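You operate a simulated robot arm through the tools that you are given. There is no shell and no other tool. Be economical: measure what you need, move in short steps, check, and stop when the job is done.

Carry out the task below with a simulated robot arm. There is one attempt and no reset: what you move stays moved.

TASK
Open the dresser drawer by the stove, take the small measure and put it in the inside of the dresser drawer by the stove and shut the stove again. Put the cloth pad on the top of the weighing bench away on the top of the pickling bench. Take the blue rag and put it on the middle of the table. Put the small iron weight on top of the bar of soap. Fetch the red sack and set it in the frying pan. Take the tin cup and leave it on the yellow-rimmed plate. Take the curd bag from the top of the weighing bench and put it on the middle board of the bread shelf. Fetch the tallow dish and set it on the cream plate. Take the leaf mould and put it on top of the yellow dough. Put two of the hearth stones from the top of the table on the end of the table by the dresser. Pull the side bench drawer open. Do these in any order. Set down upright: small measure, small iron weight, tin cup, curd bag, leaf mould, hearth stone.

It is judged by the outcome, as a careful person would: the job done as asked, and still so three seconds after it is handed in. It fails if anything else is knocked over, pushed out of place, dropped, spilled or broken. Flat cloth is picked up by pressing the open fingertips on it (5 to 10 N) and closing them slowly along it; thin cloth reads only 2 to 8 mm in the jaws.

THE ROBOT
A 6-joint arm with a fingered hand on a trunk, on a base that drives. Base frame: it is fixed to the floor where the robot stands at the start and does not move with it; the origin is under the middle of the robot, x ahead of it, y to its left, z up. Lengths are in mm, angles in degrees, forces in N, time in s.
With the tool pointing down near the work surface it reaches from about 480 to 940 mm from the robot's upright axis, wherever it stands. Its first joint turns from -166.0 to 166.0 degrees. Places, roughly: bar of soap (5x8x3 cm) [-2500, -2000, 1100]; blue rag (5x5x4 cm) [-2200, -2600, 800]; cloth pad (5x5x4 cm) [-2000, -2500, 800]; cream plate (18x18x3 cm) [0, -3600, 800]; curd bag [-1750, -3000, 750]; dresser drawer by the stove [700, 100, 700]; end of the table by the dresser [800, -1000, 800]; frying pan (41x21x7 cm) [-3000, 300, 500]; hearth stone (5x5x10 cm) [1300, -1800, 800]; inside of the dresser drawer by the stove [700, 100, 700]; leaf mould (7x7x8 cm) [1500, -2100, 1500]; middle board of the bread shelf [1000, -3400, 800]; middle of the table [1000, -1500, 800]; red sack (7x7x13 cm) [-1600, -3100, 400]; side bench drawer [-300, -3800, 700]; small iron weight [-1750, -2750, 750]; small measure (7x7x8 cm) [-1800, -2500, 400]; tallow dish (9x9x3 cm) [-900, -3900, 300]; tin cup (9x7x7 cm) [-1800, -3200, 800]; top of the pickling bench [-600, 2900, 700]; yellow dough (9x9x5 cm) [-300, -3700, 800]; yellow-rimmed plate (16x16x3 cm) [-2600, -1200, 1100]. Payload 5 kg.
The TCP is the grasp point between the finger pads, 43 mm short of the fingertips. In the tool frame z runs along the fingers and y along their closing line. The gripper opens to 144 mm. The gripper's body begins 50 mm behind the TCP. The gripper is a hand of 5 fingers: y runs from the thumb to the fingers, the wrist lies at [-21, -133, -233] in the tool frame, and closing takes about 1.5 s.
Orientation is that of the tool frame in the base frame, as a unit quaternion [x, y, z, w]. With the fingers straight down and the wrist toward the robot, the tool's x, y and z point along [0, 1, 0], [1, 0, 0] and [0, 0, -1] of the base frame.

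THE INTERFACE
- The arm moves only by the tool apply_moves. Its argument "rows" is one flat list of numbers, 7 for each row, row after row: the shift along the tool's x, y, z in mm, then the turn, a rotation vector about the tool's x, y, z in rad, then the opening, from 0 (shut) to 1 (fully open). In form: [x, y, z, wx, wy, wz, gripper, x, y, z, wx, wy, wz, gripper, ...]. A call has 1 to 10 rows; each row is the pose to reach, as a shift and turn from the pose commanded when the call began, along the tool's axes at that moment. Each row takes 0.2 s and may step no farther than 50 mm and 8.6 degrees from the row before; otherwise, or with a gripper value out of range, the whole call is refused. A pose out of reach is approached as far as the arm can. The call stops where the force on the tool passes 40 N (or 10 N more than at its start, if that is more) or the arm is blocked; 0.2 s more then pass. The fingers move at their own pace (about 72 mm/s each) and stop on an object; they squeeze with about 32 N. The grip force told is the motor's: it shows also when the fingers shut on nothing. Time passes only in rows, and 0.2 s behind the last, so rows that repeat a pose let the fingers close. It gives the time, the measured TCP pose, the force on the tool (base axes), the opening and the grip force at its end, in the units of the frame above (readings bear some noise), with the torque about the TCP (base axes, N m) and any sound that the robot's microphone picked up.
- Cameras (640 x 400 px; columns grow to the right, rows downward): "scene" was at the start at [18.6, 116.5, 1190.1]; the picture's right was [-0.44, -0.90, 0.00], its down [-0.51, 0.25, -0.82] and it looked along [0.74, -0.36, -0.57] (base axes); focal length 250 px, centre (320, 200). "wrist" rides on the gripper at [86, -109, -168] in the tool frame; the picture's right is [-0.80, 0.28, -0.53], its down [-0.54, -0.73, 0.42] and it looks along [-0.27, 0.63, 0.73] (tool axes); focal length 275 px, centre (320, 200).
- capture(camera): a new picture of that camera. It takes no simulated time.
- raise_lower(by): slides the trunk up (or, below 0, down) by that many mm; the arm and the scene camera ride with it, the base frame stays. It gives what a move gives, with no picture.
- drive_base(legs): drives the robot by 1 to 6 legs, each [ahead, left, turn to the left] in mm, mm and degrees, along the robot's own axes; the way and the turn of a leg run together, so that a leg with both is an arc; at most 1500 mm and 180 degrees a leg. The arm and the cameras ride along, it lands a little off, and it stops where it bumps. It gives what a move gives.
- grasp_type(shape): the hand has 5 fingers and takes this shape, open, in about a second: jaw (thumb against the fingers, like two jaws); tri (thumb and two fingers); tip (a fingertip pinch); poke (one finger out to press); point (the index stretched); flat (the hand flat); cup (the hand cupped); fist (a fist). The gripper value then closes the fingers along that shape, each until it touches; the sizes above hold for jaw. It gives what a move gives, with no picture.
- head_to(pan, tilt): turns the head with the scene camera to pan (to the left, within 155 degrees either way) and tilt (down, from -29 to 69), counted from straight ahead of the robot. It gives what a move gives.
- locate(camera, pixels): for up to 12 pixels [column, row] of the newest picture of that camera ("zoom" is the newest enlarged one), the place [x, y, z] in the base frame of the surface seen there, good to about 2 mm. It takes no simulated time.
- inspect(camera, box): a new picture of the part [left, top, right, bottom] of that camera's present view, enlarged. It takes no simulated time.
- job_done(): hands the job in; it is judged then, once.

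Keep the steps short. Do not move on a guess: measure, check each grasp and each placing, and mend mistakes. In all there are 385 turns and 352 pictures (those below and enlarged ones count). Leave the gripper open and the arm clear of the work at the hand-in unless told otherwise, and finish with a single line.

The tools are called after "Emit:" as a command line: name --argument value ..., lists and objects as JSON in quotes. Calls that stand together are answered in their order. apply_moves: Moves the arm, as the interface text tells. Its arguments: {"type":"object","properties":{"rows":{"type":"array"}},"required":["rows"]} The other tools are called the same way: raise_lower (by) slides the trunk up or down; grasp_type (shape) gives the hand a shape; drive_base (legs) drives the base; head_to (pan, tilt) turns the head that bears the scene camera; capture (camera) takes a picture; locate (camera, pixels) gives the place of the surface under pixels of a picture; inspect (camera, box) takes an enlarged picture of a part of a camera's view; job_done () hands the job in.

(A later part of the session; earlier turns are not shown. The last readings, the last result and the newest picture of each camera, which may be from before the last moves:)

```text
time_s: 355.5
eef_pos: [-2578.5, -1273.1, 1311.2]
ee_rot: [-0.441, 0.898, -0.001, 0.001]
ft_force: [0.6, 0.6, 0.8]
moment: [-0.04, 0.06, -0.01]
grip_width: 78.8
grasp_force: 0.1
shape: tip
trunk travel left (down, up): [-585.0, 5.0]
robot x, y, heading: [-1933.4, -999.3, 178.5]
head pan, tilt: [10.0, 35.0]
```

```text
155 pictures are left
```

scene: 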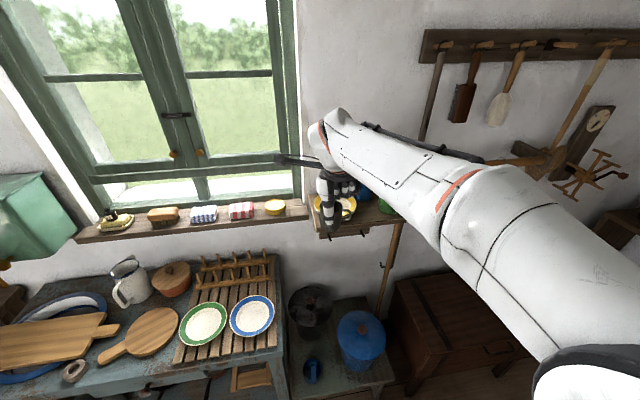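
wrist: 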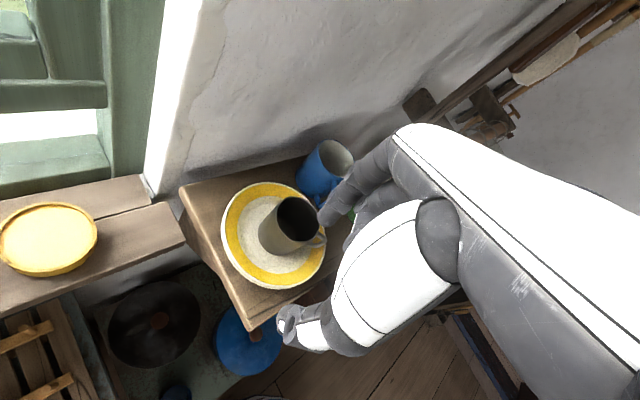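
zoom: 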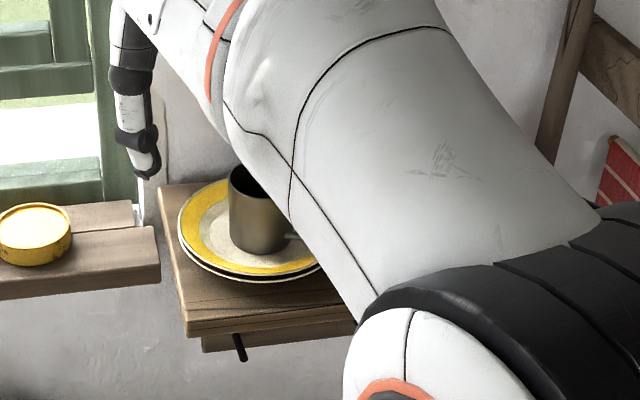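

Tin cup stands on the yellow-rimmed plate. Next the red sack. Drive back to the weighing bench, restoring the hand's yaw.

Emit:
apply_moves --rows '[0, -10, 0, 0, 0, -0.14, 0.55, 0, -20, 0, 0, 0, -0.28, 0.55, 0, -30, 0, 0, 0, -0.42, 0.55, 0, -40, 0, 0, 0, -0.56, 0.55, 0, -40, 0, 0, 0, -0.64, 0.55]'

Emit:
drive_base --legs '[[-600, 400, 0], [-375, 1444, 0], [0, 0, 22]]'

Emit:
grasp_type --shape "jaw"

Emit:
raise_lower --by -400

Emit:
head_to --pan 10 --tilt 40

Emit:
capture --camera "scene"

```text
time_s: 356.7
eef_pos: [-2546.6, -1298.6, 1310.9]
ee_rot: [-0.702, 0.712, -0.001, 0.002]
ft_force: [0.2, -0.1, 0.1]
moment: [-0.01, 0.01, 0.02]
grip_width: 78.9
grasp_force: 0.0
shape: tip
trunk travel left (down, up): [-585.0, 5.0]
robot x, y, heading: [-1932.7, -1001.5, 178.5]
head pan, tilt: [10.0, 35.0]
```

```text
time_s: 368.8
eef_pos: [-1482.9, -3376.3, 1312.5]
ee_rot: [0.82, -0.572, 0.001, -0.001]
ft_force: [-0.1, 0.4, -0.4]
moment: [-0.01, 0.02, 0.01]
grip_width: 78.8
grasp_force: 0.1
shape: tip
trunk travel left (down, up): [-585.0, 5.0]
robot x, y, heading: [-1016.8, -2876.6, -160.7]
head pan, tilt: [10.0, 35.0]
```

```text
time_s: 369.7
eef_pos: [-1482.4, -3377.2, 1311.2]
ee_rot: [0.821, -0.572, 0.001, -0.002]
ft_force: [0.0, -0.4, 0.9]
moment: [0.0, -0.01, 0.0]
grip_width: 143.8
grasp_force: 0.1
shape: jaw
trunk travel left (down, up): [-585.0, 5.0]
robot x, y, heading: [-1017.9, -2874.9, -160.8]
head pan, tilt: [10.0, 35.0]
```

```text
time_s: 373.5
eef_pos: [-1483.8, -3376.2, 911.1]
ee_rot: [0.82, -0.573, 0.001, -0.001]
ft_force: [-0.2, -0.1, 0.0]
moment: [0.0, 0.02, 0.02]
grip_width: 144.1
grasp_force: 0.0
shape: jaw
trunk travel left (down, up): [-185.0, 405.0]
robot x, y, heading: [-1013.8, -2877.4, -160.8]
head pan, tilt: [10.0, 35.0]
```

```text
time_s: 374.2
eef_pos: [-1483.6, -3376.5, 911.1]
ee_rot: [0.82, -0.573, 0.001, -0.002]
ft_force: [-0.3, 0.5, -0.2]
moment: [0.01, 0.0, 0.01]
grip_width: 143.7
grasp_force: 0.0
shape: jaw
trunk travel left (down, up): [-185.0, 405.0]
robot x, y, heading: [-1017.9, -2877.8, -160.8]
head pan, tilt: [10.0, 40.0]
```

```text
154 pictures are left
```

scene: 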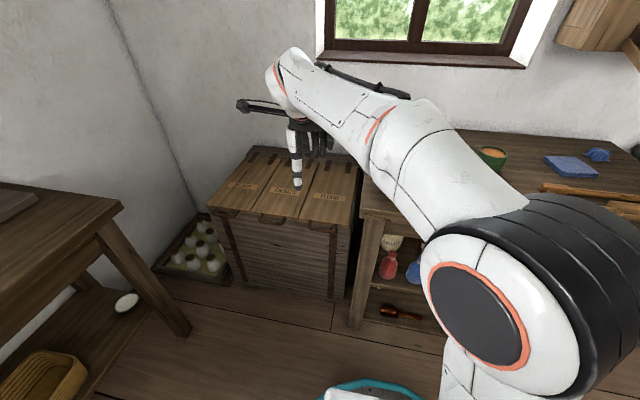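

Back off 130 mm so there is room in front, then roll/pitch the hand for a sideways grip.

Emit:
drive_base --legs '[[-130, 0, 0]]'

Emit:
apply_moves --rows '[-27, 0, 0, -0.05, -0.05, -0.124, 0.8, -54, 0, 0, -0.101, -0.101, -0.248, 0.8, -81, 0, 0, -0.152, -0.152, -0.371, 0.8, -108, 0, 0, -0.202, -0.202, -0.495, 0.8, -135, 0, 0, -0.253, -0.253, -0.619, 0.8, -162, 0, 0, -0.303, -0.303, -0.743, 0.8, -189, 0, 15, -0.354, -0.354, -0.866, 0.8, -216, 0, 30, -0.404, -0.404, -0.99, 0.8, -243, 0, 45, -0.455, -0.455, -1.114, 0.8, -270, 0, 60, -0.505, -0.505, -1.238, 0.8]'

Emit:
capture --camera "scene"

```text
time_s: 375.5
eef_pos: [-1361.8, -3333.8, 911.6]
ee_rot: [0.82, -0.572, 0.001, -0.002]
ft_force: [0.7, 0.3, -0.1]
moment: [0.04, -0.01, -0.01]
grip_width: 143.9
grasp_force: 0.1
shape: jaw
trunk travel left (down, up): [-185.0, 405.0]
robot x, y, heading: [-895.2, -2834.4, -160.6]
head pan, tilt: [10.0, 40.0]
```

```text
time_s: 377.7
eef_pos: [-1455.0, -3079.4, 851.9]
ee_rot: [0.945, 0.033, -0.321, 0.058]
ft_force: [0.3, -0.5, 0.7]
moment: [0.03, 0.02, 0.0]
grip_width: 115.4
grasp_force: 0.1
shape: jaw
trunk travel left (down, up): [-185.0, 405.0]
robot x, y, heading: [-898.4, -2833.0, -160.6]
head pan, tilt: [10.0, 40.0]
```

```text
153 pictures are left
```

scene: 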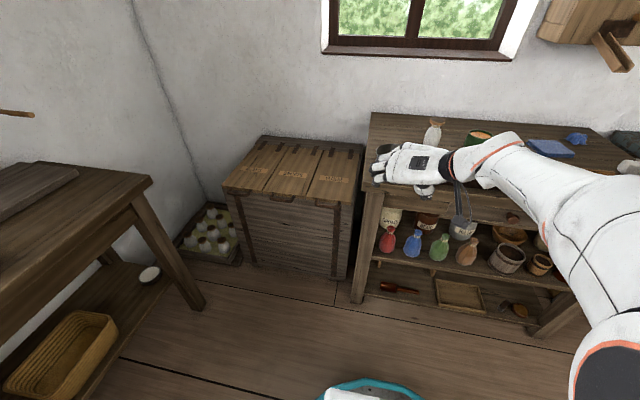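

Measure the red sack and finish the roll.

Emit:
inspect --camera "scene" --box '[360, 200, 460, 280]'

Emit:
locate --camera "zoom" --pixels '[[175, 240], [150, 250], [205, 245], [180, 190], [178, 275], [180, 220], [340, 260], [310, 270], [180, 305], [100, 240], [170, 150], [280, 310]]'

Emit:
apply_moves --rows '[0, 0, 0, -0.05, -0.05, -0.124, 0.8, 0, 0, 0, -0.101, -0.101, -0.247, 0.8, 0, 0, 0, -0.101, -0.101, -0.247, 0.8]'

```text
5.00 times, centred on (410, 240) of scene
```

zoom: 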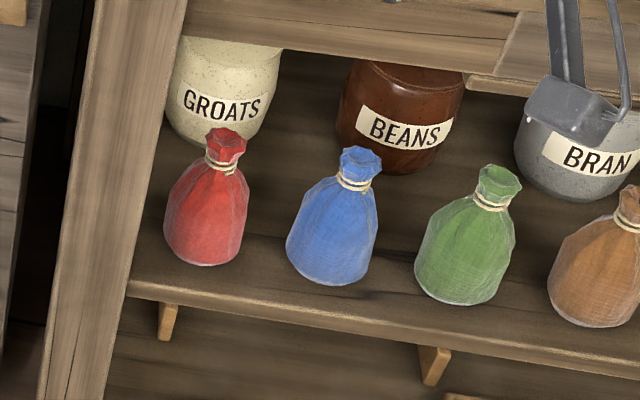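

```text
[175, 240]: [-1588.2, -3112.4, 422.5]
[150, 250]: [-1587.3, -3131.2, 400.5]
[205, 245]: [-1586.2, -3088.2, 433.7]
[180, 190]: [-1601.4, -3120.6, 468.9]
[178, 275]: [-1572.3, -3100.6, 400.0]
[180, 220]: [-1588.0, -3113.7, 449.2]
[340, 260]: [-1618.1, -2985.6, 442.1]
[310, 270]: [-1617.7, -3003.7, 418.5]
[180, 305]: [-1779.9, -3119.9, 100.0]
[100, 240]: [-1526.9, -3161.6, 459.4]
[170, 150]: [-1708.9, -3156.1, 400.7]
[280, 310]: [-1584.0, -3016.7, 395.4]
```

```text
time_s: 378.5
eef_pos: [-1455.0, -3079.3, 851.8]
ee_rot: [0.912, 0.164, -0.371, 0.067]
ft_force: [-0.2, 1.0, -0.1]
moment: [0.04, -0.03, -0.03]
grip_width: 115.3
grasp_force: 0.0
shape: jaw
trunk travel left (down, up): [-185.0, 405.0]
robot x, y, heading: [-899.1, -2833.8, -160.3]
head pan, tilt: [10.0, 40.0]
```

Gripping the neck (tie) is easier — more free space. Measure the neck.

Emit:
locate --camera "zoom" --pixels '[[222, 165], [210, 162], [233, 168], [225, 145], [222, 130], [212, 140], [240, 145], [358, 185], [360, 160], [195, 60], [185, 30]]'

Emit:
capture --camera "wrist"

```text
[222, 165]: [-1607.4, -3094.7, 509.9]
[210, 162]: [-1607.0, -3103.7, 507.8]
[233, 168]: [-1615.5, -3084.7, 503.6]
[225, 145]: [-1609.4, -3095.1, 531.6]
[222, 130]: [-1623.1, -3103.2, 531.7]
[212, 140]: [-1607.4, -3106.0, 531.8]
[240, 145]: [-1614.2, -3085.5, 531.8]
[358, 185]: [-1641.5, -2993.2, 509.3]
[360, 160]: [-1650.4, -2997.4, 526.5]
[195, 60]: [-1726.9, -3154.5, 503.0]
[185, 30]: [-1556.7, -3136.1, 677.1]
```

```text
151 pictures are left
```

wrist: 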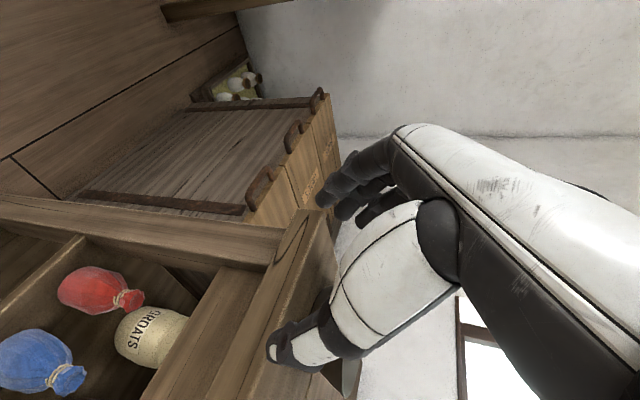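

Neck at (-1617,-3098,512). Lower the trunk and bring the hand in front of it at z≈540.

Emit:
raise_lower --by -185

Emit:
apply_moves --rows '[22, -9, 23, 0, 0, 0, 0.6, 43, -18, 47, 0, 0, 0, 0.6, 65, -27, 70, 0, 0, 0, 0.6, 86, -36, 93, 0, 0, 0, 0.6, 86, -36, 93, 0, 0, 0, 0.6]'

Emit:
capture --camera "wrist"

Emit:
capture --camera "scene"

```text
time_s: 380.5
eef_pos: [-1456.4, -3078.4, 667.7]
ee_rot: [0.912, 0.163, -0.371, 0.066]
ft_force: [-0.6, -0.6, -0.2]
moment: [0.0, 0.0, -0.01]
grip_width: 115.3
grasp_force: 0.1
shape: jaw
trunk travel left (down, up): [0.0, 590.0]
robot x, y, heading: [-893.8, -2830.5, -160.3]
head pan, tilt: [10.0, 40.0]
```

```text
time_s: 381.7
eef_pos: [-1474.0, -3074.9, 582.8]
ee_rot: [0.92, 0.158, -0.355, 0.049]
ft_force: [0.6, -0.1, -0.1]
moment: [0.01, 0.02, 0.02]
grip_width: 86.6
grasp_force: 0.1
shape: jaw
out of reach, approached as far as the arm can: row 2, 3, 4, 5
trunk travel left (down, up): [0.0, 590.0]
robot x, y, heading: [-895.0, -2836.7, -160.4]
head pan, tilt: [10.0, 40.0]
```

```text
150 pictures are left
```

wrist: 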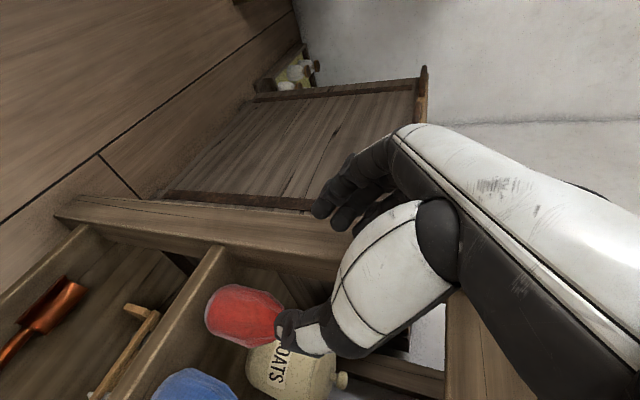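

```text
149 pictures are left
```

scene: 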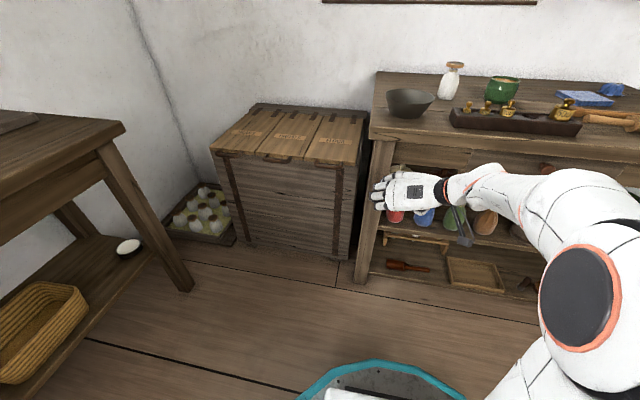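

Too low for that pitch; reduce the pitch to 30° and lower again.

Emit:
apply_moves --rows '[0, -5, 0, -0.012, 0.1, 0.002, 0.6, 0, -10, 0, -0.024, 0.209, 0.005, 0.6, 15, -18, 12, -0.024, 0.209, 0.005, 0.6, 33, -26, 25, -0.024, 0.209, 0.005, 0.6, 33, -26, 25, -0.024, 0.209, 0.005, 0.6]'

Emit:
capture --camera "wrist"

```text
time_s: 382.9
eef_pos: [-1474.8, -3047.4, 543.4]
ee_rot: [0.952, 0.164, -0.255, 0.045]
ft_force: [0.4, 0.4, 0.0]
moment: [0.02, 0.02, -0.01]
grip_width: 86.7
grasp_force: 0.1
shape: jaw
trunk travel left (down, up): [0.0, 590.0]
robot x, y, heading: [-895.3, -2832.9, -160.8]
head pan, tilt: [10.0, 40.0]
```

```text
148 pictures are left
```

wrist: 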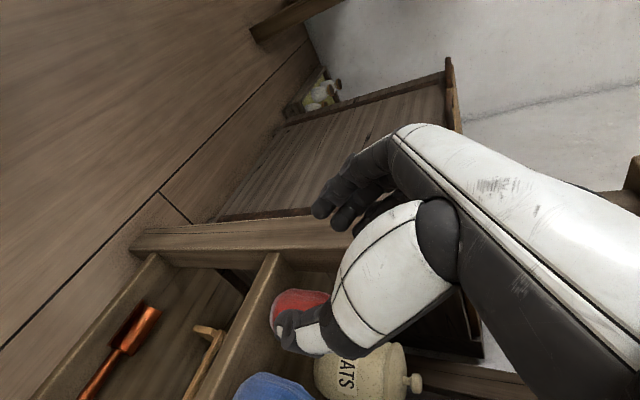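

Narrow the opening to ~60 mm and advance horizontally to the neck.

Emit:
apply_moves --rows '[-29, 0, 20, 0, 0, 0, 0.45, -58, 0, 40, 0, 0, 0, 0.42, -80, 0, 56, 0, 0, 0, 0.42, -80, 0, 56, 0, 0, 0, 0.42]'

Emit:
capture --camera "wrist"

Emit:
inspect --camera "scene" --box '[340, 140, 480, 250]'

```text
time_s: 383.5
eef_pos: [-1530.4, -3058.4, 535.3]
ee_rot: [0.953, 0.164, -0.251, 0.041]
ft_force: [14.2, 22.8, -1.2]
moment: [-0.78, 0.47, 0.87]
grip_width: 60.9
grasp_force: 0.1
shape: jaw
trunk travel left (down, up): [0.0, 590.0]
robot x, y, heading: [-892.4, -2835.6, -160.5]
head pan, tilt: [10.0, 40.0]
stopped in row 2: the force on the tool passed its limit at 65 N (the readings are from after the stop); the commanded pose is now the measured one
```

```text
147 pictures are left
```

wrist: 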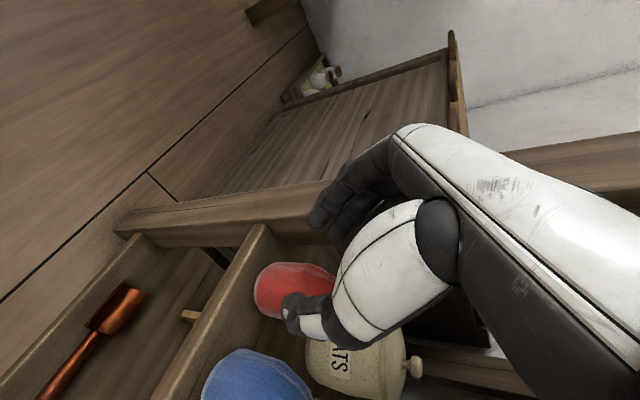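

```text
3.64 times, centred on (410, 195) of scene
```

zoom: 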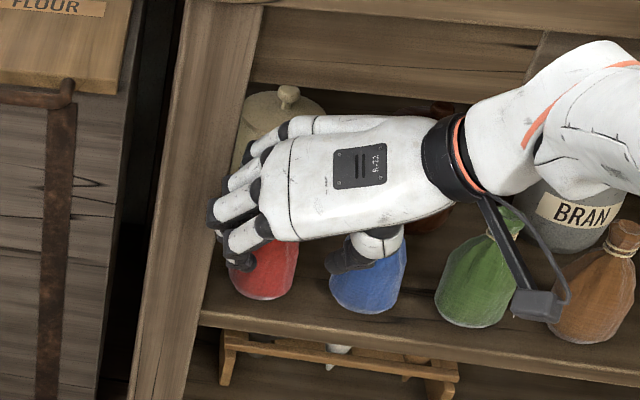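

The finger side hit the bench leg. Back off, switch to the slim fingertip pinch, and re-measure the leg.

Emit:
apply_moves --rows '[15, -8, -10, 0, 0, 0, 0.42, 44, -15, -30, 0, 0, 0, 0.42, 73, -20, -50, 0, 0, 0, 0.42]'

Emit:
grasp_type --shape "tip"

Emit:
inspect --camera "scene" --box '[340, 140, 480, 250]'

Emit:
locate --camera "zoom" --pixels '[[200, 280], [190, 250], [215, 180], [170, 280], [255, 280], [228, 290], [260, 110], [285, 250]]'

```text
time_s: 384.3
eef_pos: [-1455.9, -3012.6, 542.4]
ee_rot: [0.953, 0.165, -0.252, 0.042]
ft_force: [0.8, 0.5, -0.2]
moment: [-0.02, 0.02, 0.0]
grip_width: 60.9
grasp_force: 0.0
shape: jaw
trunk travel left (down, up): [0.0, 590.0]
robot x, y, heading: [-894.0, -2833.3, -160.4]
head pan, tilt: [10.0, 40.0]
```

```text
time_s: 385.2
eef_pos: [-1456.4, -3013.2, 542.2]
ee_rot: [0.953, 0.164, -0.252, 0.042]
ft_force: [-0.2, 0.8, -0.2]
moment: [-0.02, 0.01, -0.02]
grip_width: 143.6
grasp_force: 0.1
shape: tip
trunk travel left (down, up): [0.0, 590.0]
robot x, y, heading: [-898.5, -2832.8, -160.5]
head pan, tilt: [10.0, 40.0]
```

```text
3.64 times, centred on (410, 195) of scene
```

zoom: 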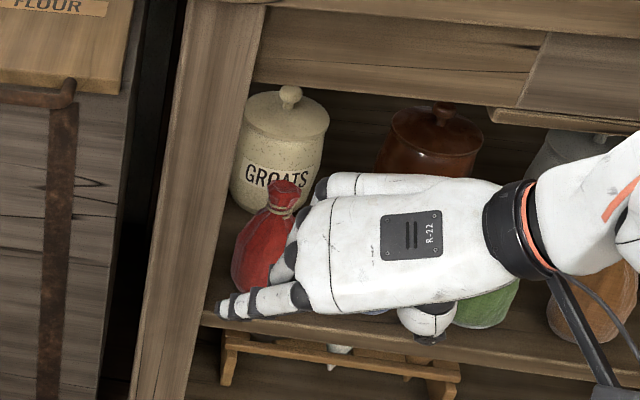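

```text
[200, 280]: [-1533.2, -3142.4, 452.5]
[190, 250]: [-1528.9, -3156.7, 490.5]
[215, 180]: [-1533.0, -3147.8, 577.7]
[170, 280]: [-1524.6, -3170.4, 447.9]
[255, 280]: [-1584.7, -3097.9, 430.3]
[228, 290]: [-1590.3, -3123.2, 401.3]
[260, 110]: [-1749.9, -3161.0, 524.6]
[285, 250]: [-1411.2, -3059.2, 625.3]
```

Close the pinch to ~50 mm, shift to the neck's line, and look.

Emit:
apply_moves --rows '[0, 8, 0, 0, 0, 0, 0.6, 0, 16, 0, 0, 0, 0, 0.4, 0, 23, 0, 0, 0, 0, 0.35, 0, 23, 0, 0, 0, 0, 0.35, 0, 23, 0, 0, 0, 0, 0.35]'

Emit:
inspect --camera "scene" --box '[340, 140, 480, 250]'

Emit:
capture --camera "wrist"

```text
time_s: 386.4
eef_pos: [-1447.2, -3036.8, 542.5]
ee_rot: [0.952, 0.166, -0.252, 0.042]
ft_force: [0.0, -0.4, 0.1]
moment: [0.01, 0.03, -0.01]
grip_width: 51.7
grasp_force: 0.0
shape: tip
trunk travel left (down, up): [0.0, 590.0]
robot x, y, heading: [-894.3, -2831.7, -160.7]
head pan, tilt: [10.0, 40.0]
```

```text
3.64 times, centred on (410, 195) of scene
```

zoom: 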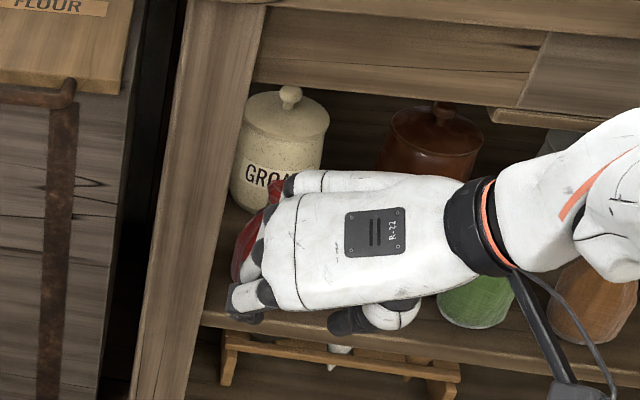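

```text
143 pictures are left
```

wrist: 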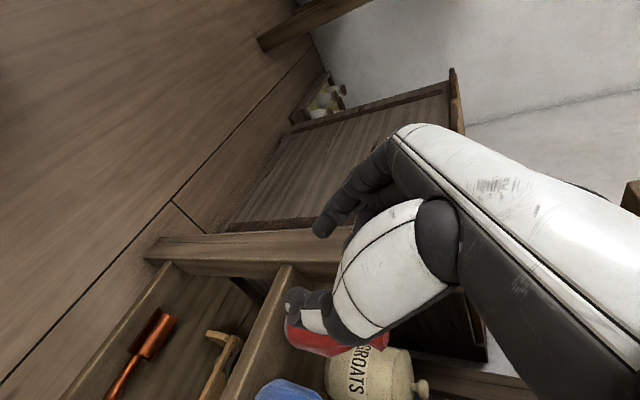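

Advance along the bench's depth in short steps.

Emit:
apply_moves --rows '[-23, -2, 15, 0, 0, 0, 0.35, -46, -4, 31, 0, 0, 0, 0.35, -69, -5, 46, 0, 0, 0, 0.35, -92, -5, 61, 0, 0, 0, 0.35]'

Emit:
capture --camera "wrist"

Emit:
inspect --camera "scene" --box '[340, 140, 480, 250]'

```text
time_s: 387.4
eef_pos: [-1552.8, -3068.5, 534.5]
ee_rot: [0.953, 0.165, -0.252, 0.042]
ft_force: [-0.8, -0.6, 0.8]
moment: [0.0, -0.02, -0.03]
grip_width: 51.5
grasp_force: 0.0
shape: tip
trunk travel left (down, up): [0.0, 590.0]
robot x, y, heading: [-895.0, -2827.6, -160.4]
head pan, tilt: [10.0, 40.0]
```

```text
142 pictures are left
```

wrist: 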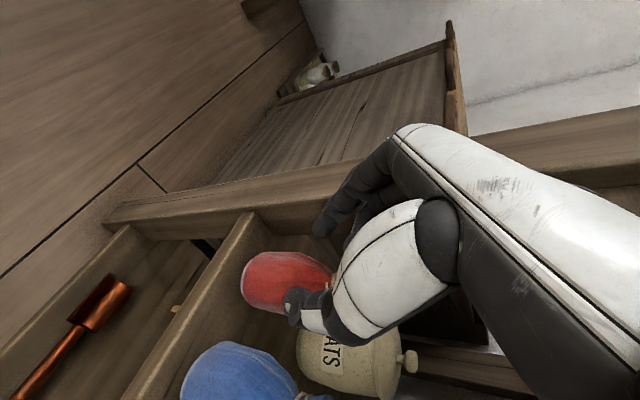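

```text
3.64 times, centred on (410, 195) of scene
```

zoom: 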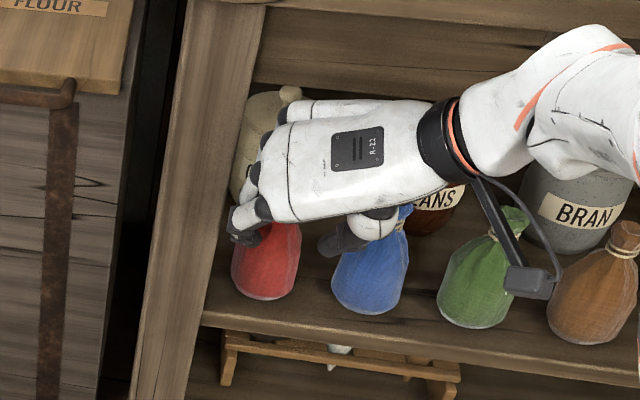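

No contact so far. Continue the last ~58 mm.

Emit:
apply_moves --rows '[-16, 1, 11, 0, 0, 0, 0.35, -32, 3, 21, 0, 0, 0, 0.35, -48, 4, 32, 0, 0, 0, 0.35, -48, 4, 32, 0, 0, 0, 0.35]'

Emit:
capture --camera "wrist"

Emit:
inspect --camera "scene" --box '[340, 140, 480, 250]'

```text
time_s: 388.0
eef_pos: [-1575.2, -3078.2, 524.7]
ee_rot: [0.954, 0.166, -0.245, 0.04]
ft_force: [8.6, 2.6, -5.2]
moment: [-0.48, 1.2, -0.28]
grip_width: 50.2
grasp_force: 0.0
shape: tip
trunk travel left (down, up): [0.0, 590.0]
robot x, y, heading: [-898.5, -2829.6, -160.5]
head pan, tilt: [10.0, 40.0]
stopped in row 2: the force on the tool passed its limit at 56 N (the readings are from after the stop); the commanded pose is now the measured one
```

```text
140 pictures are left
```

wrist: 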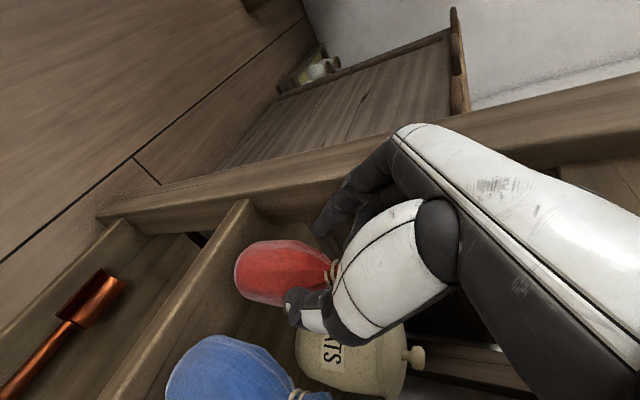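

```text
3.64 times, centred on (410, 195) of scene
```

zoom: 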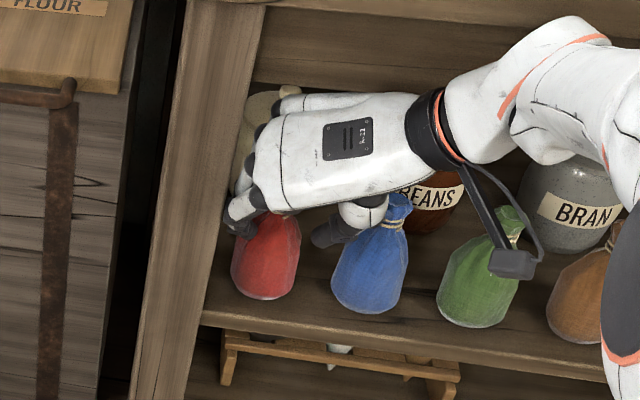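

The curled fingers hit the sack's top. I'll retreat and roll the hand the other way (thumb on the left, curled fingers below/behind).

Emit:
apply_moves --rows '[23, -2, -13, 0, 0, 0, 0.35, 52, -2, -30, 0, 0, 0, 0.35, 86, -2, -50, 0, 0, 0, 0.35, 120, -2, -70, 0, 0, 0, 0.35, 150, -2, -87, 0, 0, 0, 0.35]'

Emit:
apply_moves --rows '[0, 0, -8, 0, 0, 0.148, 0.35, 0, 0, -16, 0, 0, 0.296, 0.35, 0, 0, -24, 0, 0, 0.444, 0.35, 0, 0, -32, 0, 0, 0.592, 0.35, 0, 0, -40, 0, 0, 0.74, 0.35, 0, 0, -40, 0, 0, 0.888, 0.35, 0, 0, -40, 0, 0, 1.036, 0.35, 0, 0, -40, 0, 0, 1.184, 0.35, 0, 0, -40, 0, 0, 1.332, 0.35, 0, 0, -40, 0, 0, 1.48, 0.35]'

Emit:
apply_moves --rows '[0, 0, 0, 0, 0, 0.148, 0.35, 0, 0, 0, 0, 0, 0.296, 0.35, 0, 0, 0, 0, 0, 0.444, 0.35, 0, 0, 0, 0, 0, 0.592, 0.35, 0, 0, 0, 0, 0, 0.74, 0.35, 0, 0, 0, 0, 0, 0.888, 0.35, 0, 0, 0, 0, 0, 1.036, 0.35, 0, 0, 0, 0, 0, 1.184, 0.35, 0, 0, 0, 0, 0, 1.332, 0.35, 0, 0, 0, 0, 0, 1.48, 0.35]'

Emit:
capture --camera "scene"

```text
time_s: 389.2
eef_pos: [-1414.2, -3017.3, 529.1]
ee_rot: [0.954, 0.167, -0.247, 0.039]
ft_force: [1.2, -1.0, -0.1]
moment: [-0.01, 0.0, -0.02]
grip_width: 51.0
grasp_force: 0.1
shape: tip
trunk travel left (down, up): [0.0, 590.0]
robot x, y, heading: [-893.7, -2834.0, -160.6]
head pan, tilt: [10.0, 40.0]
```

```text
time_s: 391.4
eef_pos: [-1420.8, -3015.2, 576.4]
ee_rot: [0.818, -0.519, -0.153, 0.194]
ft_force: [-0.5, 1.0, -0.5]
moment: [-0.03, 0.03, 0.0]
grip_width: 50.8
grasp_force: 0.1
shape: tip
out of reach, approached as far as the arm can: row 8, 9, 10
trunk travel left (down, up): [0.0, 590.0]
robot x, y, heading: [-895.5, -2832.7, -160.5]
head pan, tilt: [10.0, 40.0]
```

```text
time_s: 393.8
eef_pos: [-1448.2, -2882.9, 542.0]
ee_rot: [-0.424, 0.903, 0.034, -0.06]
ft_force: [0.1, -0.7, 0.5]
moment: [0.02, -0.05, -0.01]
grip_width: 51.0
grasp_force: 0.1
shape: tip
out of reach, approached as far as the arm can: row 1, 2, 3, 4, 5, 6, 7, 8, 9
trunk travel left (down, up): [0.0, 590.0]
robot x, y, heading: [-896.9, -2829.3, -160.5]
head pan, tilt: [10.0, 40.0]
stopped in row 10: the arm was blocked; the commanded pose is now the measured one
```

```text
138 pictures are left
```

scene: 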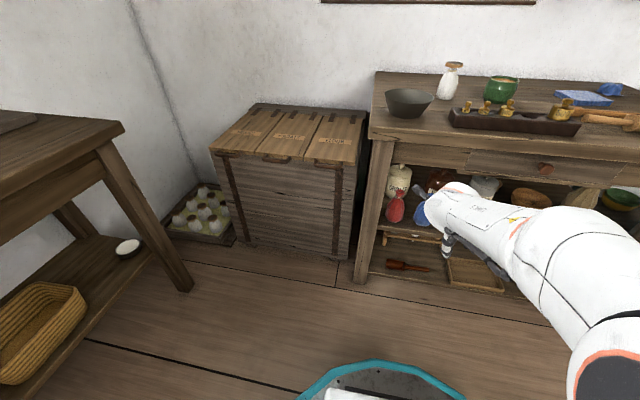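

Messy pose (near the arm's limits). First move out to the bench front line again, then set the orientation.

Emit:
apply_moves --rows '[30, -25, -5, 0, 0, 0, 0.35, 60, -50, -10, 0, 0, 0, 0.35, 90, -75, -15, 0, 0, 0, 0.35, 117, -99, -20, 0, 0, 0, 0.35]'

Emit:
apply_moves --rows '[0, 0, 0, -0.011, 0.08, 0.109, 0.35, 0, 0, 0, -0.022, 0.161, 0.218, 0.35, 0, 0, 0, -0.032, 0.242, 0.328, 0.35, 0, 0, 0, -0.043, 0.322, 0.437, 0.35, 0, 0, 0, -0.054, 0.403, 0.546, 0.35, 0, 0, 0, -0.054, 0.403, 0.546, 0.35]'

Emit:
capture --camera "scene"

```text
time_s: 394.8
eef_pos: [-1441.7, -3037.1, 560.4]
ee_rot: [-0.424, 0.903, 0.034, -0.06]
ft_force: [0.3, 0.4, 0.1]
moment: [-0.05, -0.01, 0.0]
grip_width: 50.9
grasp_force: 0.1
shape: tip
trunk travel left (down, up): [0.0, 590.0]
robot x, y, heading: [-894.4, -2831.7, -160.7]
head pan, tilt: [10.0, 40.0]
```

```text
time_s: 396.2
eef_pos: [-1444.0, -3036.4, 561.3]
ee_rot: [-0.163, 0.952, -0.043, -0.255]
ft_force: [-1.5, 0.4, 0.2]
moment: [-0.02, 0.01, -0.02]
grip_width: 50.6
grasp_force: 0.1
shape: tip
trunk travel left (down, up): [0.0, 590.0]
robot x, y, heading: [-896.8, -2835.2, -160.8]
head pan, tilt: [10.0, 40.0]
```

```text
137 pictures are left
```

scene: 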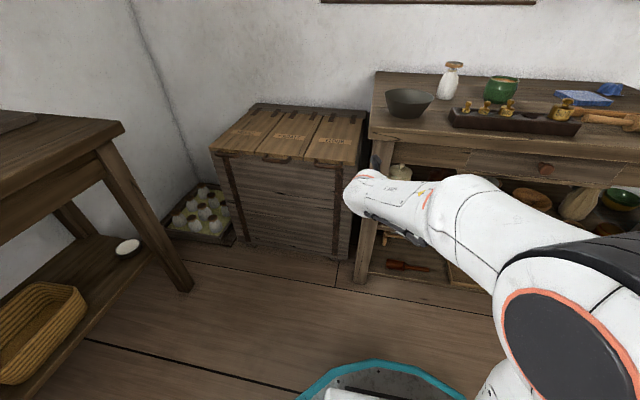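

The wrist camera boom would hit the bench front in this roll. Go back to the other roll, with more pitch and the base further back. Raise the trunk to turn freely.

Emit:
drive_base --legs '[[-130, 0, 0]]'

Emit:
raise_lower --by 250

Emit:
apply_moves --rows '[10, 0, 0, 0, 0, -0.148, 0.35, 20, 0, 0, 0, 0, -0.296, 0.35, 30, 0, 0, 0, 0, -0.444, 0.35, 40, 0, 0, 0, 0, -0.592, 0.35, 50, 0, 0, 0, 0, -0.74, 0.35, 60, 0, 0, 0, 0, -0.888, 0.35, 70, 0, 0, 0, 0, -1.036, 0.35, 80, 0, 0, 0, 0, -1.184, 0.35, 90, 0, 0, 0, 0, -1.332, 0.35, 100, 0, 0, 0, 0, -1.48, 0.35]'

Emit:
apply_moves --rows '[0, 0, 0, 0, 0, -0.148, 0.35, 0, 0, 0, 0, 0, -0.296, 0.35, 0, 0, 0, 0, 0, -0.444, 0.35, 0, 0, 0, 0, 0, -0.592, 0.35, 0, 0, 0, 0, 0, -0.74, 0.35, 0, 0, 0, 0, 0, -0.888, 0.35, 0, 0, 0, 0, 0, -1.036, 0.35, 0, 0, 0, 0, 0, -1.184, 0.35, 0, 0, 0, 0, 0, -1.332, 0.35, 0, 0, 0, 0, 0, -1.48, 0.35]'

```text
time_s: 397.4
eef_pos: [-1320.9, -2992.1, 560.0]
ee_rot: [-0.163, 0.952, -0.043, -0.255]
ft_force: [0.8, 0.2, 0.0]
moment: [0.02, 0.0, 0.02]
grip_width: 50.9
grasp_force: 0.1
shape: tip
trunk travel left (down, up): [0.0, 590.0]
robot x, y, heading: [-773.0, -2791.2, -160.7]
head pan, tilt: [10.0, 40.0]
```

```text
time_s: 400.0
eef_pos: [-1321.6, -2993.0, 811.5]
ee_rot: [-0.162, 0.952, -0.043, -0.256]
ft_force: [-0.2, -0.1, 0.0]
moment: [-0.01, -0.02, 0.01]
grip_width: 50.8
grasp_force: 0.0
shape: tip
trunk travel left (down, up): [-250.0, 340.0]
robot x, y, heading: [-775.7, -2791.3, -160.7]
head pan, tilt: [10.0, 40.0]
```

```text
time_s: 402.2
eef_pos: [-1402.3, -3022.2, 861.0]
ee_rot: [0.762, -0.594, -0.137, 0.219]
ft_force: [0.3, -1.0, 0.9]
moment: [0.03, 0.03, -0.02]
grip_width: 50.5
grasp_force: 0.0
shape: tip
trunk travel left (down, up): [-250.0, 340.0]
robot x, y, heading: [-773.1, -2787.4, -160.5]
head pan, tilt: [10.0, 40.0]
```

```text
time_s: 404.4
eef_pos: [-1403.1, -3021.6, 860.3]
ee_rot: [0.963, 0.077, -0.251, 0.067]
ft_force: [0.4, -0.1, 1.4]
moment: [0.0, 0.05, 0.01]
grip_width: 50.6
grasp_force: 0.0
shape: tip
trunk travel left (down, up): [-250.0, 340.0]
robot x, y, heading: [-772.6, -2790.3, -160.7]
head pan, tilt: [10.0, 40.0]
```

Emit:
apply_moves --rows '[0, 0, 0, -0.007, -0.087, -0.059, 0.35, 0, 0, 0, -0.014, -0.173, -0.119, 0.35, 0, 0, 0, -0.021, -0.26, -0.178, 0.35, 0, 0, 0, -0.021, -0.26, -0.178, 0.35]'

Emit:
raise_lower --by -250

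Emit:
apply_moves --rows '[-20, 0, 20, 0, 0, 0, 0.35, -48, 0, 48, 0, 0, 0, 0.35, -35, 0, 62, 0, 0, 0, 0.35, -23, 0, 75, 0, 0, 0, 0.35, -10, 0, 88, 0, 0, 0, 0.35, 2, 0, 98, 0, 0, 0, 0.35]'

```text
time_s: 405.4
eef_pos: [-1402.6, -3021.7, 860.7]
ee_rot: [0.911, 0.154, -0.377, 0.064]
ft_force: [0.0, 0.3, 0.7]
moment: [0.03, 0.02, -0.02]
grip_width: 50.7
grasp_force: 0.1
shape: tip
trunk travel left (down, up): [-250.0, 340.0]
robot x, y, heading: [-771.3, -2790.0, -160.6]
head pan, tilt: [10.0, 40.0]
```

```text
time_s: 408.0
eef_pos: [-1401.6, -3022.1, 611.5]
ee_rot: [0.911, 0.154, -0.378, 0.064]
ft_force: [0.6, -0.7, 0.2]
moment: [-0.01, -0.02, -0.01]
grip_width: 50.8
grasp_force: 0.1
shape: tip
trunk travel left (down, up): [0.0, 590.0]
robot x, y, heading: [-774.5, -2792.5, -160.5]
head pan, tilt: [10.0, 40.0]
```

```text
time_s: 409.4
eef_pos: [-1467.8, -3045.6, 541.3]
ee_rot: [0.911, 0.154, -0.377, 0.064]
ft_force: [0.4, 1.0, 0.1]
moment: [0.01, -0.01, 0.03]
grip_width: 50.5
grasp_force: 0.2
shape: tip
trunk travel left (down, up): [0.0, 590.0]
robot x, y, heading: [-772.7, -2790.0, -160.9]
head pan, tilt: [10.0, 40.0]
```

Now pitch 45° at z 541 works. Advance along the depth toward the neck in steps.

Emit:
apply_moves --rows '[-18, 0, 20, 0, 0, 0, 0.4, -36, 0, 42, 0, 0, 0, 0.4, -54, 0, 63, 0, 0, 0, 0.4, -66, 0, 78, 0, 0, 0, 0.4]'

Emit:
capture --camera "wrist"

Emit:
inspect --camera "scene" --box '[330, 120, 470, 240]'

```text
time_s: 410.4
eef_pos: [-1563.3, -3076.4, 531.3]
ee_rot: [0.911, 0.155, -0.378, 0.063]
ft_force: [-0.5, 3.0, -0.6]
moment: [0.07, 0.04, 0.09]
grip_width: 56.2
grasp_force: 0.1
shape: tip
trunk travel left (down, up): [0.0, 590.0]
robot x, y, heading: [-774.5, -2787.5, -160.6]
head pan, tilt: [10.0, 40.0]
```

```text
136 pictures are left
```

wrist: 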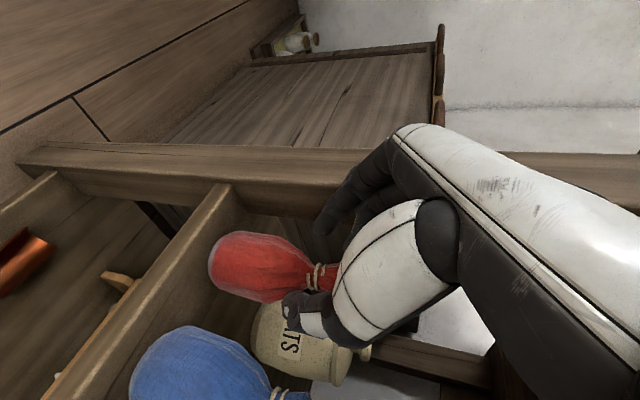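

```text
3.33 times, centred on (400, 180) of scene
```

zoom: 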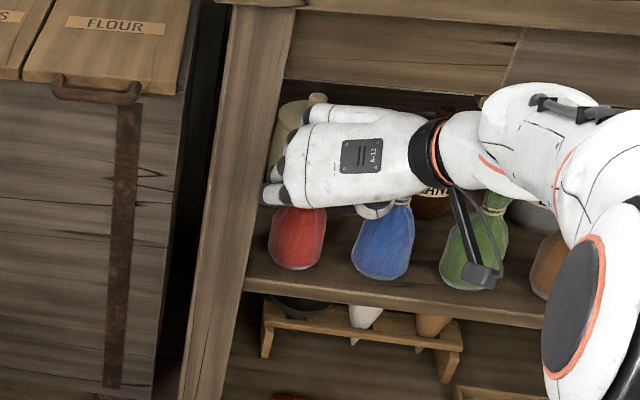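

Right on line. A light touch on the leg side, so bias 3 mm right and advance the rest.

Emit:
apply_moves --rows '[-3, -4, 2, 0, 0, 0, 0.4, -12, -4, 14, 0, 0, 0, 0.4, -20, -4, 24, 0, 0, 0, 0.4, -26, -3, 31, 0, 0, 0, 0.4, -26, -3, 31, 0, 0, 0, 0.4]'

Emit:
inspect --camera "wrist" --box '[220, 180, 400, 340]'

```text
time_s: 411.6
eef_pos: [-1601.7, -3086.7, 527.1]
ee_rot: [0.911, 0.154, -0.378, 0.064]
ft_force: [0.1, 10.2, 0.4]
moment: [-0.16, -0.01, 0.46]
grip_width: 54.3
grasp_force: 0.0
shape: tip
trunk travel left (down, up): [0.0, 590.0]
robot x, y, heading: [-773.7, -2791.2, -160.4]
head pan, tilt: [10.0, 40.0]
```

```text
2.50 times, centred on (310, 260) of wrist
```

zoom: 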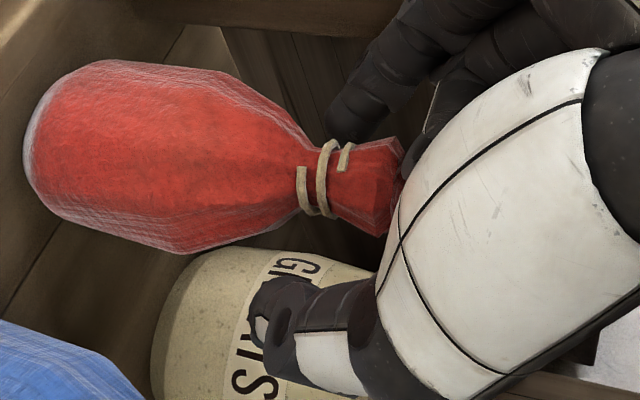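

Neck is between index and thumb. Close.

Emit:
apply_moves --rows '[0, -2, 0, 0, 0, 0, 0.3, 0, -2, 0, 0, 0, 0, 0.1, 0, -2, 0, 0, 0, 0, 0, 0, -2, 0, 0, 0, 0, 0, 0, -2, 0, 0, 0, 0, 0, 0, -2, 0, 0, 0, 0, 0]'

Emit:
inspect --camera "wrist" --box '[220, 180, 400, 340]'

```text
time_s: 413.0
eef_pos: [-1601.6, -3087.0, 528.1]
ee_rot: [0.911, 0.153, -0.378, 0.065]
ft_force: [0.2, -0.7, 0.5]
moment: [-0.08, 0.03, 0.0]
grip_width: 17.4
grasp_force: 31.8
shape: tip
trunk travel left (down, up): [0.0, 590.0]
robot x, y, heading: [-773.0, -2790.0, -160.8]
head pan, tilt: [10.0, 40.0]
```

```text
2.50 times, centred on (310, 260) of wrist
```

zoom: 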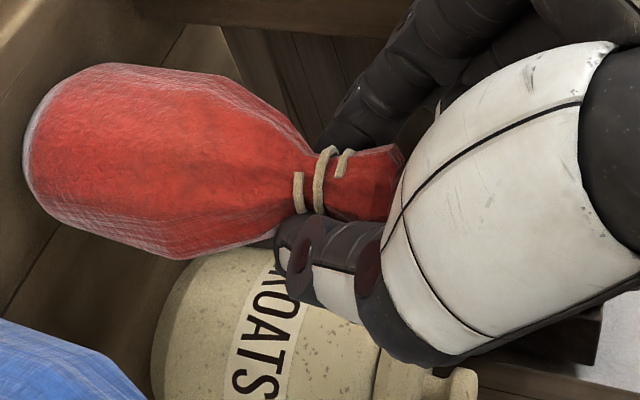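

Neck gripped. Lift 25 mm and then draw straight out.

Emit:
apply_moves --rows '[-6, 0, -6, 0, 0, 0, 0, -12, 0, -12, 0, 0, 0, 0, -18, 0, -18, 0, 0, 0, 0, -18, 0, -18, 0, 0, 0, 0]'

Emit:
inspect --camera "wrist" --box '[180, 160, 400, 340]'

```text
time_s: 413.8
eef_pos: [-1599.8, -3083.5, 536.8]
ee_rot: [0.914, 0.159, -0.369, 0.062]
ft_force: [3.0, 1.3, -10.1]
moment: [-0.32, 0.54, -0.06]
grip_width: 17.5
grasp_force: 31.8
shape: tip
trunk travel left (down, up): [0.0, 590.0]
robot x, y, heading: [-770.4, -2789.3, -160.8]
head pan, tilt: [10.0, 40.0]
stopped in row 3: the force on the tool passed its limit at 45 N (the readings are from after the stop); the commanded pose is now the measured one
```

```text
2.22 times, centred on (290, 250) of wrist
```

zoom: 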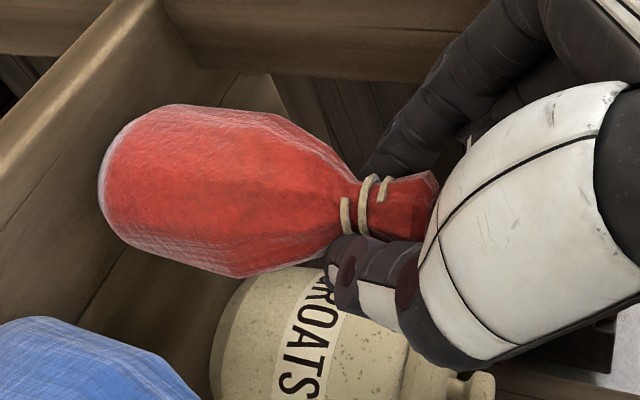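

The hand touches the drawer above; sack is ~8 mm clear. Ease 3 mm down and draw outward.

Emit:
apply_moves --rows '[3, 0, 1, 0, 0, 0, 0, 14, 0, -10, 0, 0, 0, 0, 32, 0, -28, 0, 0, 0, 0, 50, 0, -46, 0, 0, 0, 0]'

Emit:
inspect --camera "wrist" --box '[180, 160, 400, 340]'

Emit:
inspect --camera "scene" --box '[330, 120, 470, 240]'

```text
time_s: 414.8
eef_pos: [-1535.4, -3061.3, 533.6]
ee_rot: [0.913, 0.158, -0.37, 0.062]
ft_force: [0.5, -0.3, -2.5]
moment: [-0.01, 0.01, 0.0]
grip_width: 17.4
grasp_force: 31.7
shape: tip
trunk travel left (down, up): [0.0, 590.0]
robot x, y, heading: [-770.3, -2788.6, -160.4]
head pan, tilt: [10.0, 40.0]
```

```text
2.22 times, centred on (290, 250) of wrist
```

zoom: 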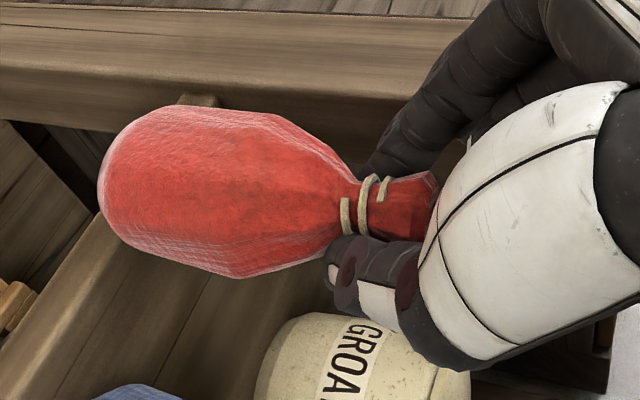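

```text
3.33 times, centred on (400, 180) of scene
```

zoom: 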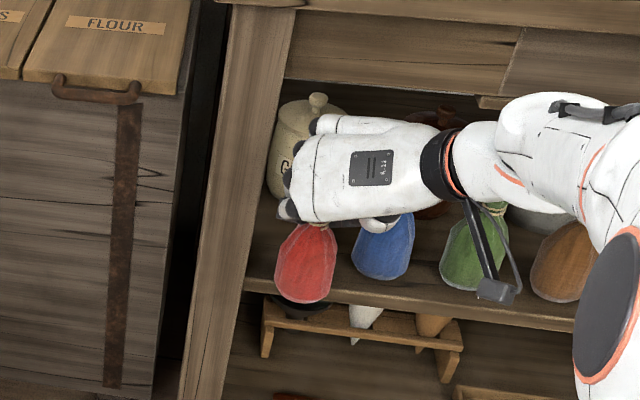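

Sack held and out of the shelf. Back off, raise a little, and drive toward the frying-pan shelf by the door.

Emit:
drive_base --legs '[[-300, 0, 0], [0, 0, -20], [0, -1250, 0], [0, -1250, 0]]'

Emit:
raise_lower --by 150

Emit:
head_to --pan -15 --tilt 20

Emit:
capture --camera "scene"

```text
time_s: 429.8
eef_pos: [-1268.3, -154.7, 535.2]
ee_rot: [0.927, -0.01, -0.375, -0.006]
ft_force: [-0.2, -0.4, -1.9]
moment: [0.0, 0.02, -0.03]
grip_width: 17.5
grasp_force: 31.8
shape: tip
trunk travel left (down, up): [0.0, 590.0]
robot x, y, heading: [-458.2, -172.0, 178.2]
head pan, tilt: [10.0, 40.0]
```

```text
time_s: 431.5
eef_pos: [-1268.0, -153.6, 685.9]
ee_rot: [0.927, -0.011, -0.375, -0.006]
ft_force: [0.5, 0.1, -3.1]
moment: [0.01, -0.04, -0.02]
grip_width: 17.6
grasp_force: 32.0
shape: tip
trunk travel left (down, up): [-150.0, 440.0]
robot x, y, heading: [-458.7, -172.3, 178.6]
head pan, tilt: [10.0, 40.0]
```

```text
time_s: 432.4
eef_pos: [-1268.4, -154.4, 684.4]
ee_rot: [0.927, -0.011, -0.375, -0.006]
ft_force: [-0.1, 0.2, -3.0]
moment: [0.0, -0.01, 0.0]
grip_width: 17.6
grasp_force: 31.9
shape: tip
trunk travel left (down, up): [-150.0, 440.0]
robot x, y, heading: [-459.5, -173.1, 178.5]
head pan, tilt: [-15.0, 20.0]
```

```text
129 pictures are left
```

scene: 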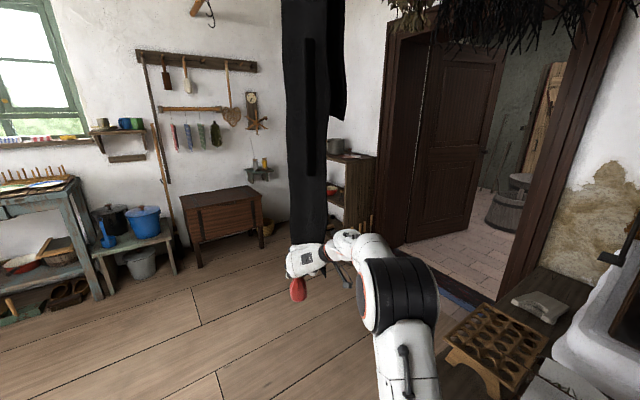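

Measure the shelf and the black hanging thing in between.

Emit:
locate --camera "scene" --pixels '[[305, 150], [312, 230], [325, 60], [355, 160], [360, 200], [340, 190], [350, 225], [340, 150], [375, 200], [225, 250], [460, 230], [400, 240]]'

Emit:
inspect --camera "scene" --box '[270, 100, 430, 260]'

```text
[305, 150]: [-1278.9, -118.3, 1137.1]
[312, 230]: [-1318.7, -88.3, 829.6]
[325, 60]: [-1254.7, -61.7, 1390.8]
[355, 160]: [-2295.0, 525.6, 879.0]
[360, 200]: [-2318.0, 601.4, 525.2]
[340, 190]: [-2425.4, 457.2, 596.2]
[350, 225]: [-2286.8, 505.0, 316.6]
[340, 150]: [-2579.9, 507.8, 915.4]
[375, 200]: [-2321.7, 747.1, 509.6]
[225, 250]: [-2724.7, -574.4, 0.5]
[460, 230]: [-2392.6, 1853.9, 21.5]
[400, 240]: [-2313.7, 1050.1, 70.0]
```

```text
2.50 times, centred on (350, 180) of scene
```

zoom: 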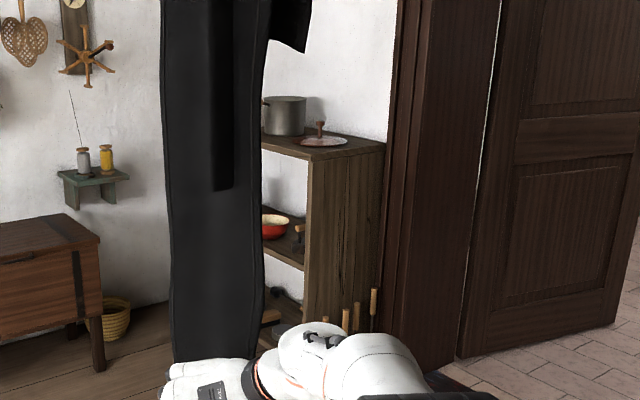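

The black hanging cloth is right beside the hand. Move away from it (to -y), then go forward and look at the shelf.

Emit:
drive_base --legs '[[0, 420, 0], [850, 0, 0]]'

Emit:
head_to --pan -30 --tilt 25

Emit:
capture --camera "scene"

```text
time_s: 439.1
eef_pos: [-2128.7, -571.9, 685.1]
ee_rot: [0.927, -0.003, -0.376, -0.003]
ft_force: [-0.2, 0.5, -2.7]
moment: [-0.01, 0.0, -0.02]
grip_width: 17.8
grasp_force: 32.3
shape: tip
trunk travel left (down, up): [-150.0, 440.0]
robot x, y, heading: [-1319.8, -575.7, 179.1]
head pan, tilt: [-15.0, 20.0]
```

```text
time_s: 439.9
eef_pos: [-2131.0, -571.2, 685.2]
ee_rot: [0.927, -0.004, -0.376, -0.003]
ft_force: [-0.8, -0.1, -2.7]
moment: [-0.01, -0.04, -0.03]
grip_width: 17.6
grasp_force: 31.9
shape: tip
trunk travel left (down, up): [-150.0, 440.0]
robot x, y, heading: [-1320.3, -575.4, 179.2]
head pan, tilt: [-30.0, 25.0]
```

```text
127 pictures are left
```

scene: 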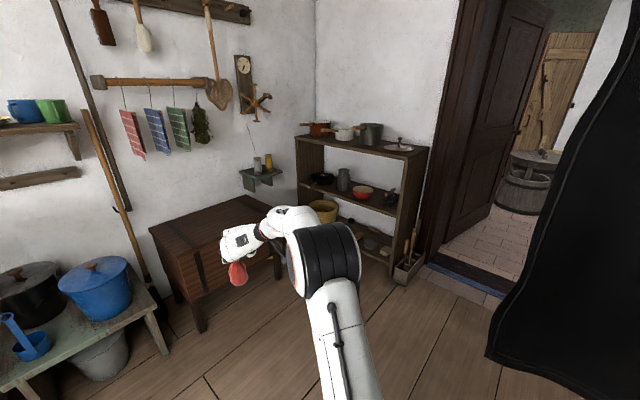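

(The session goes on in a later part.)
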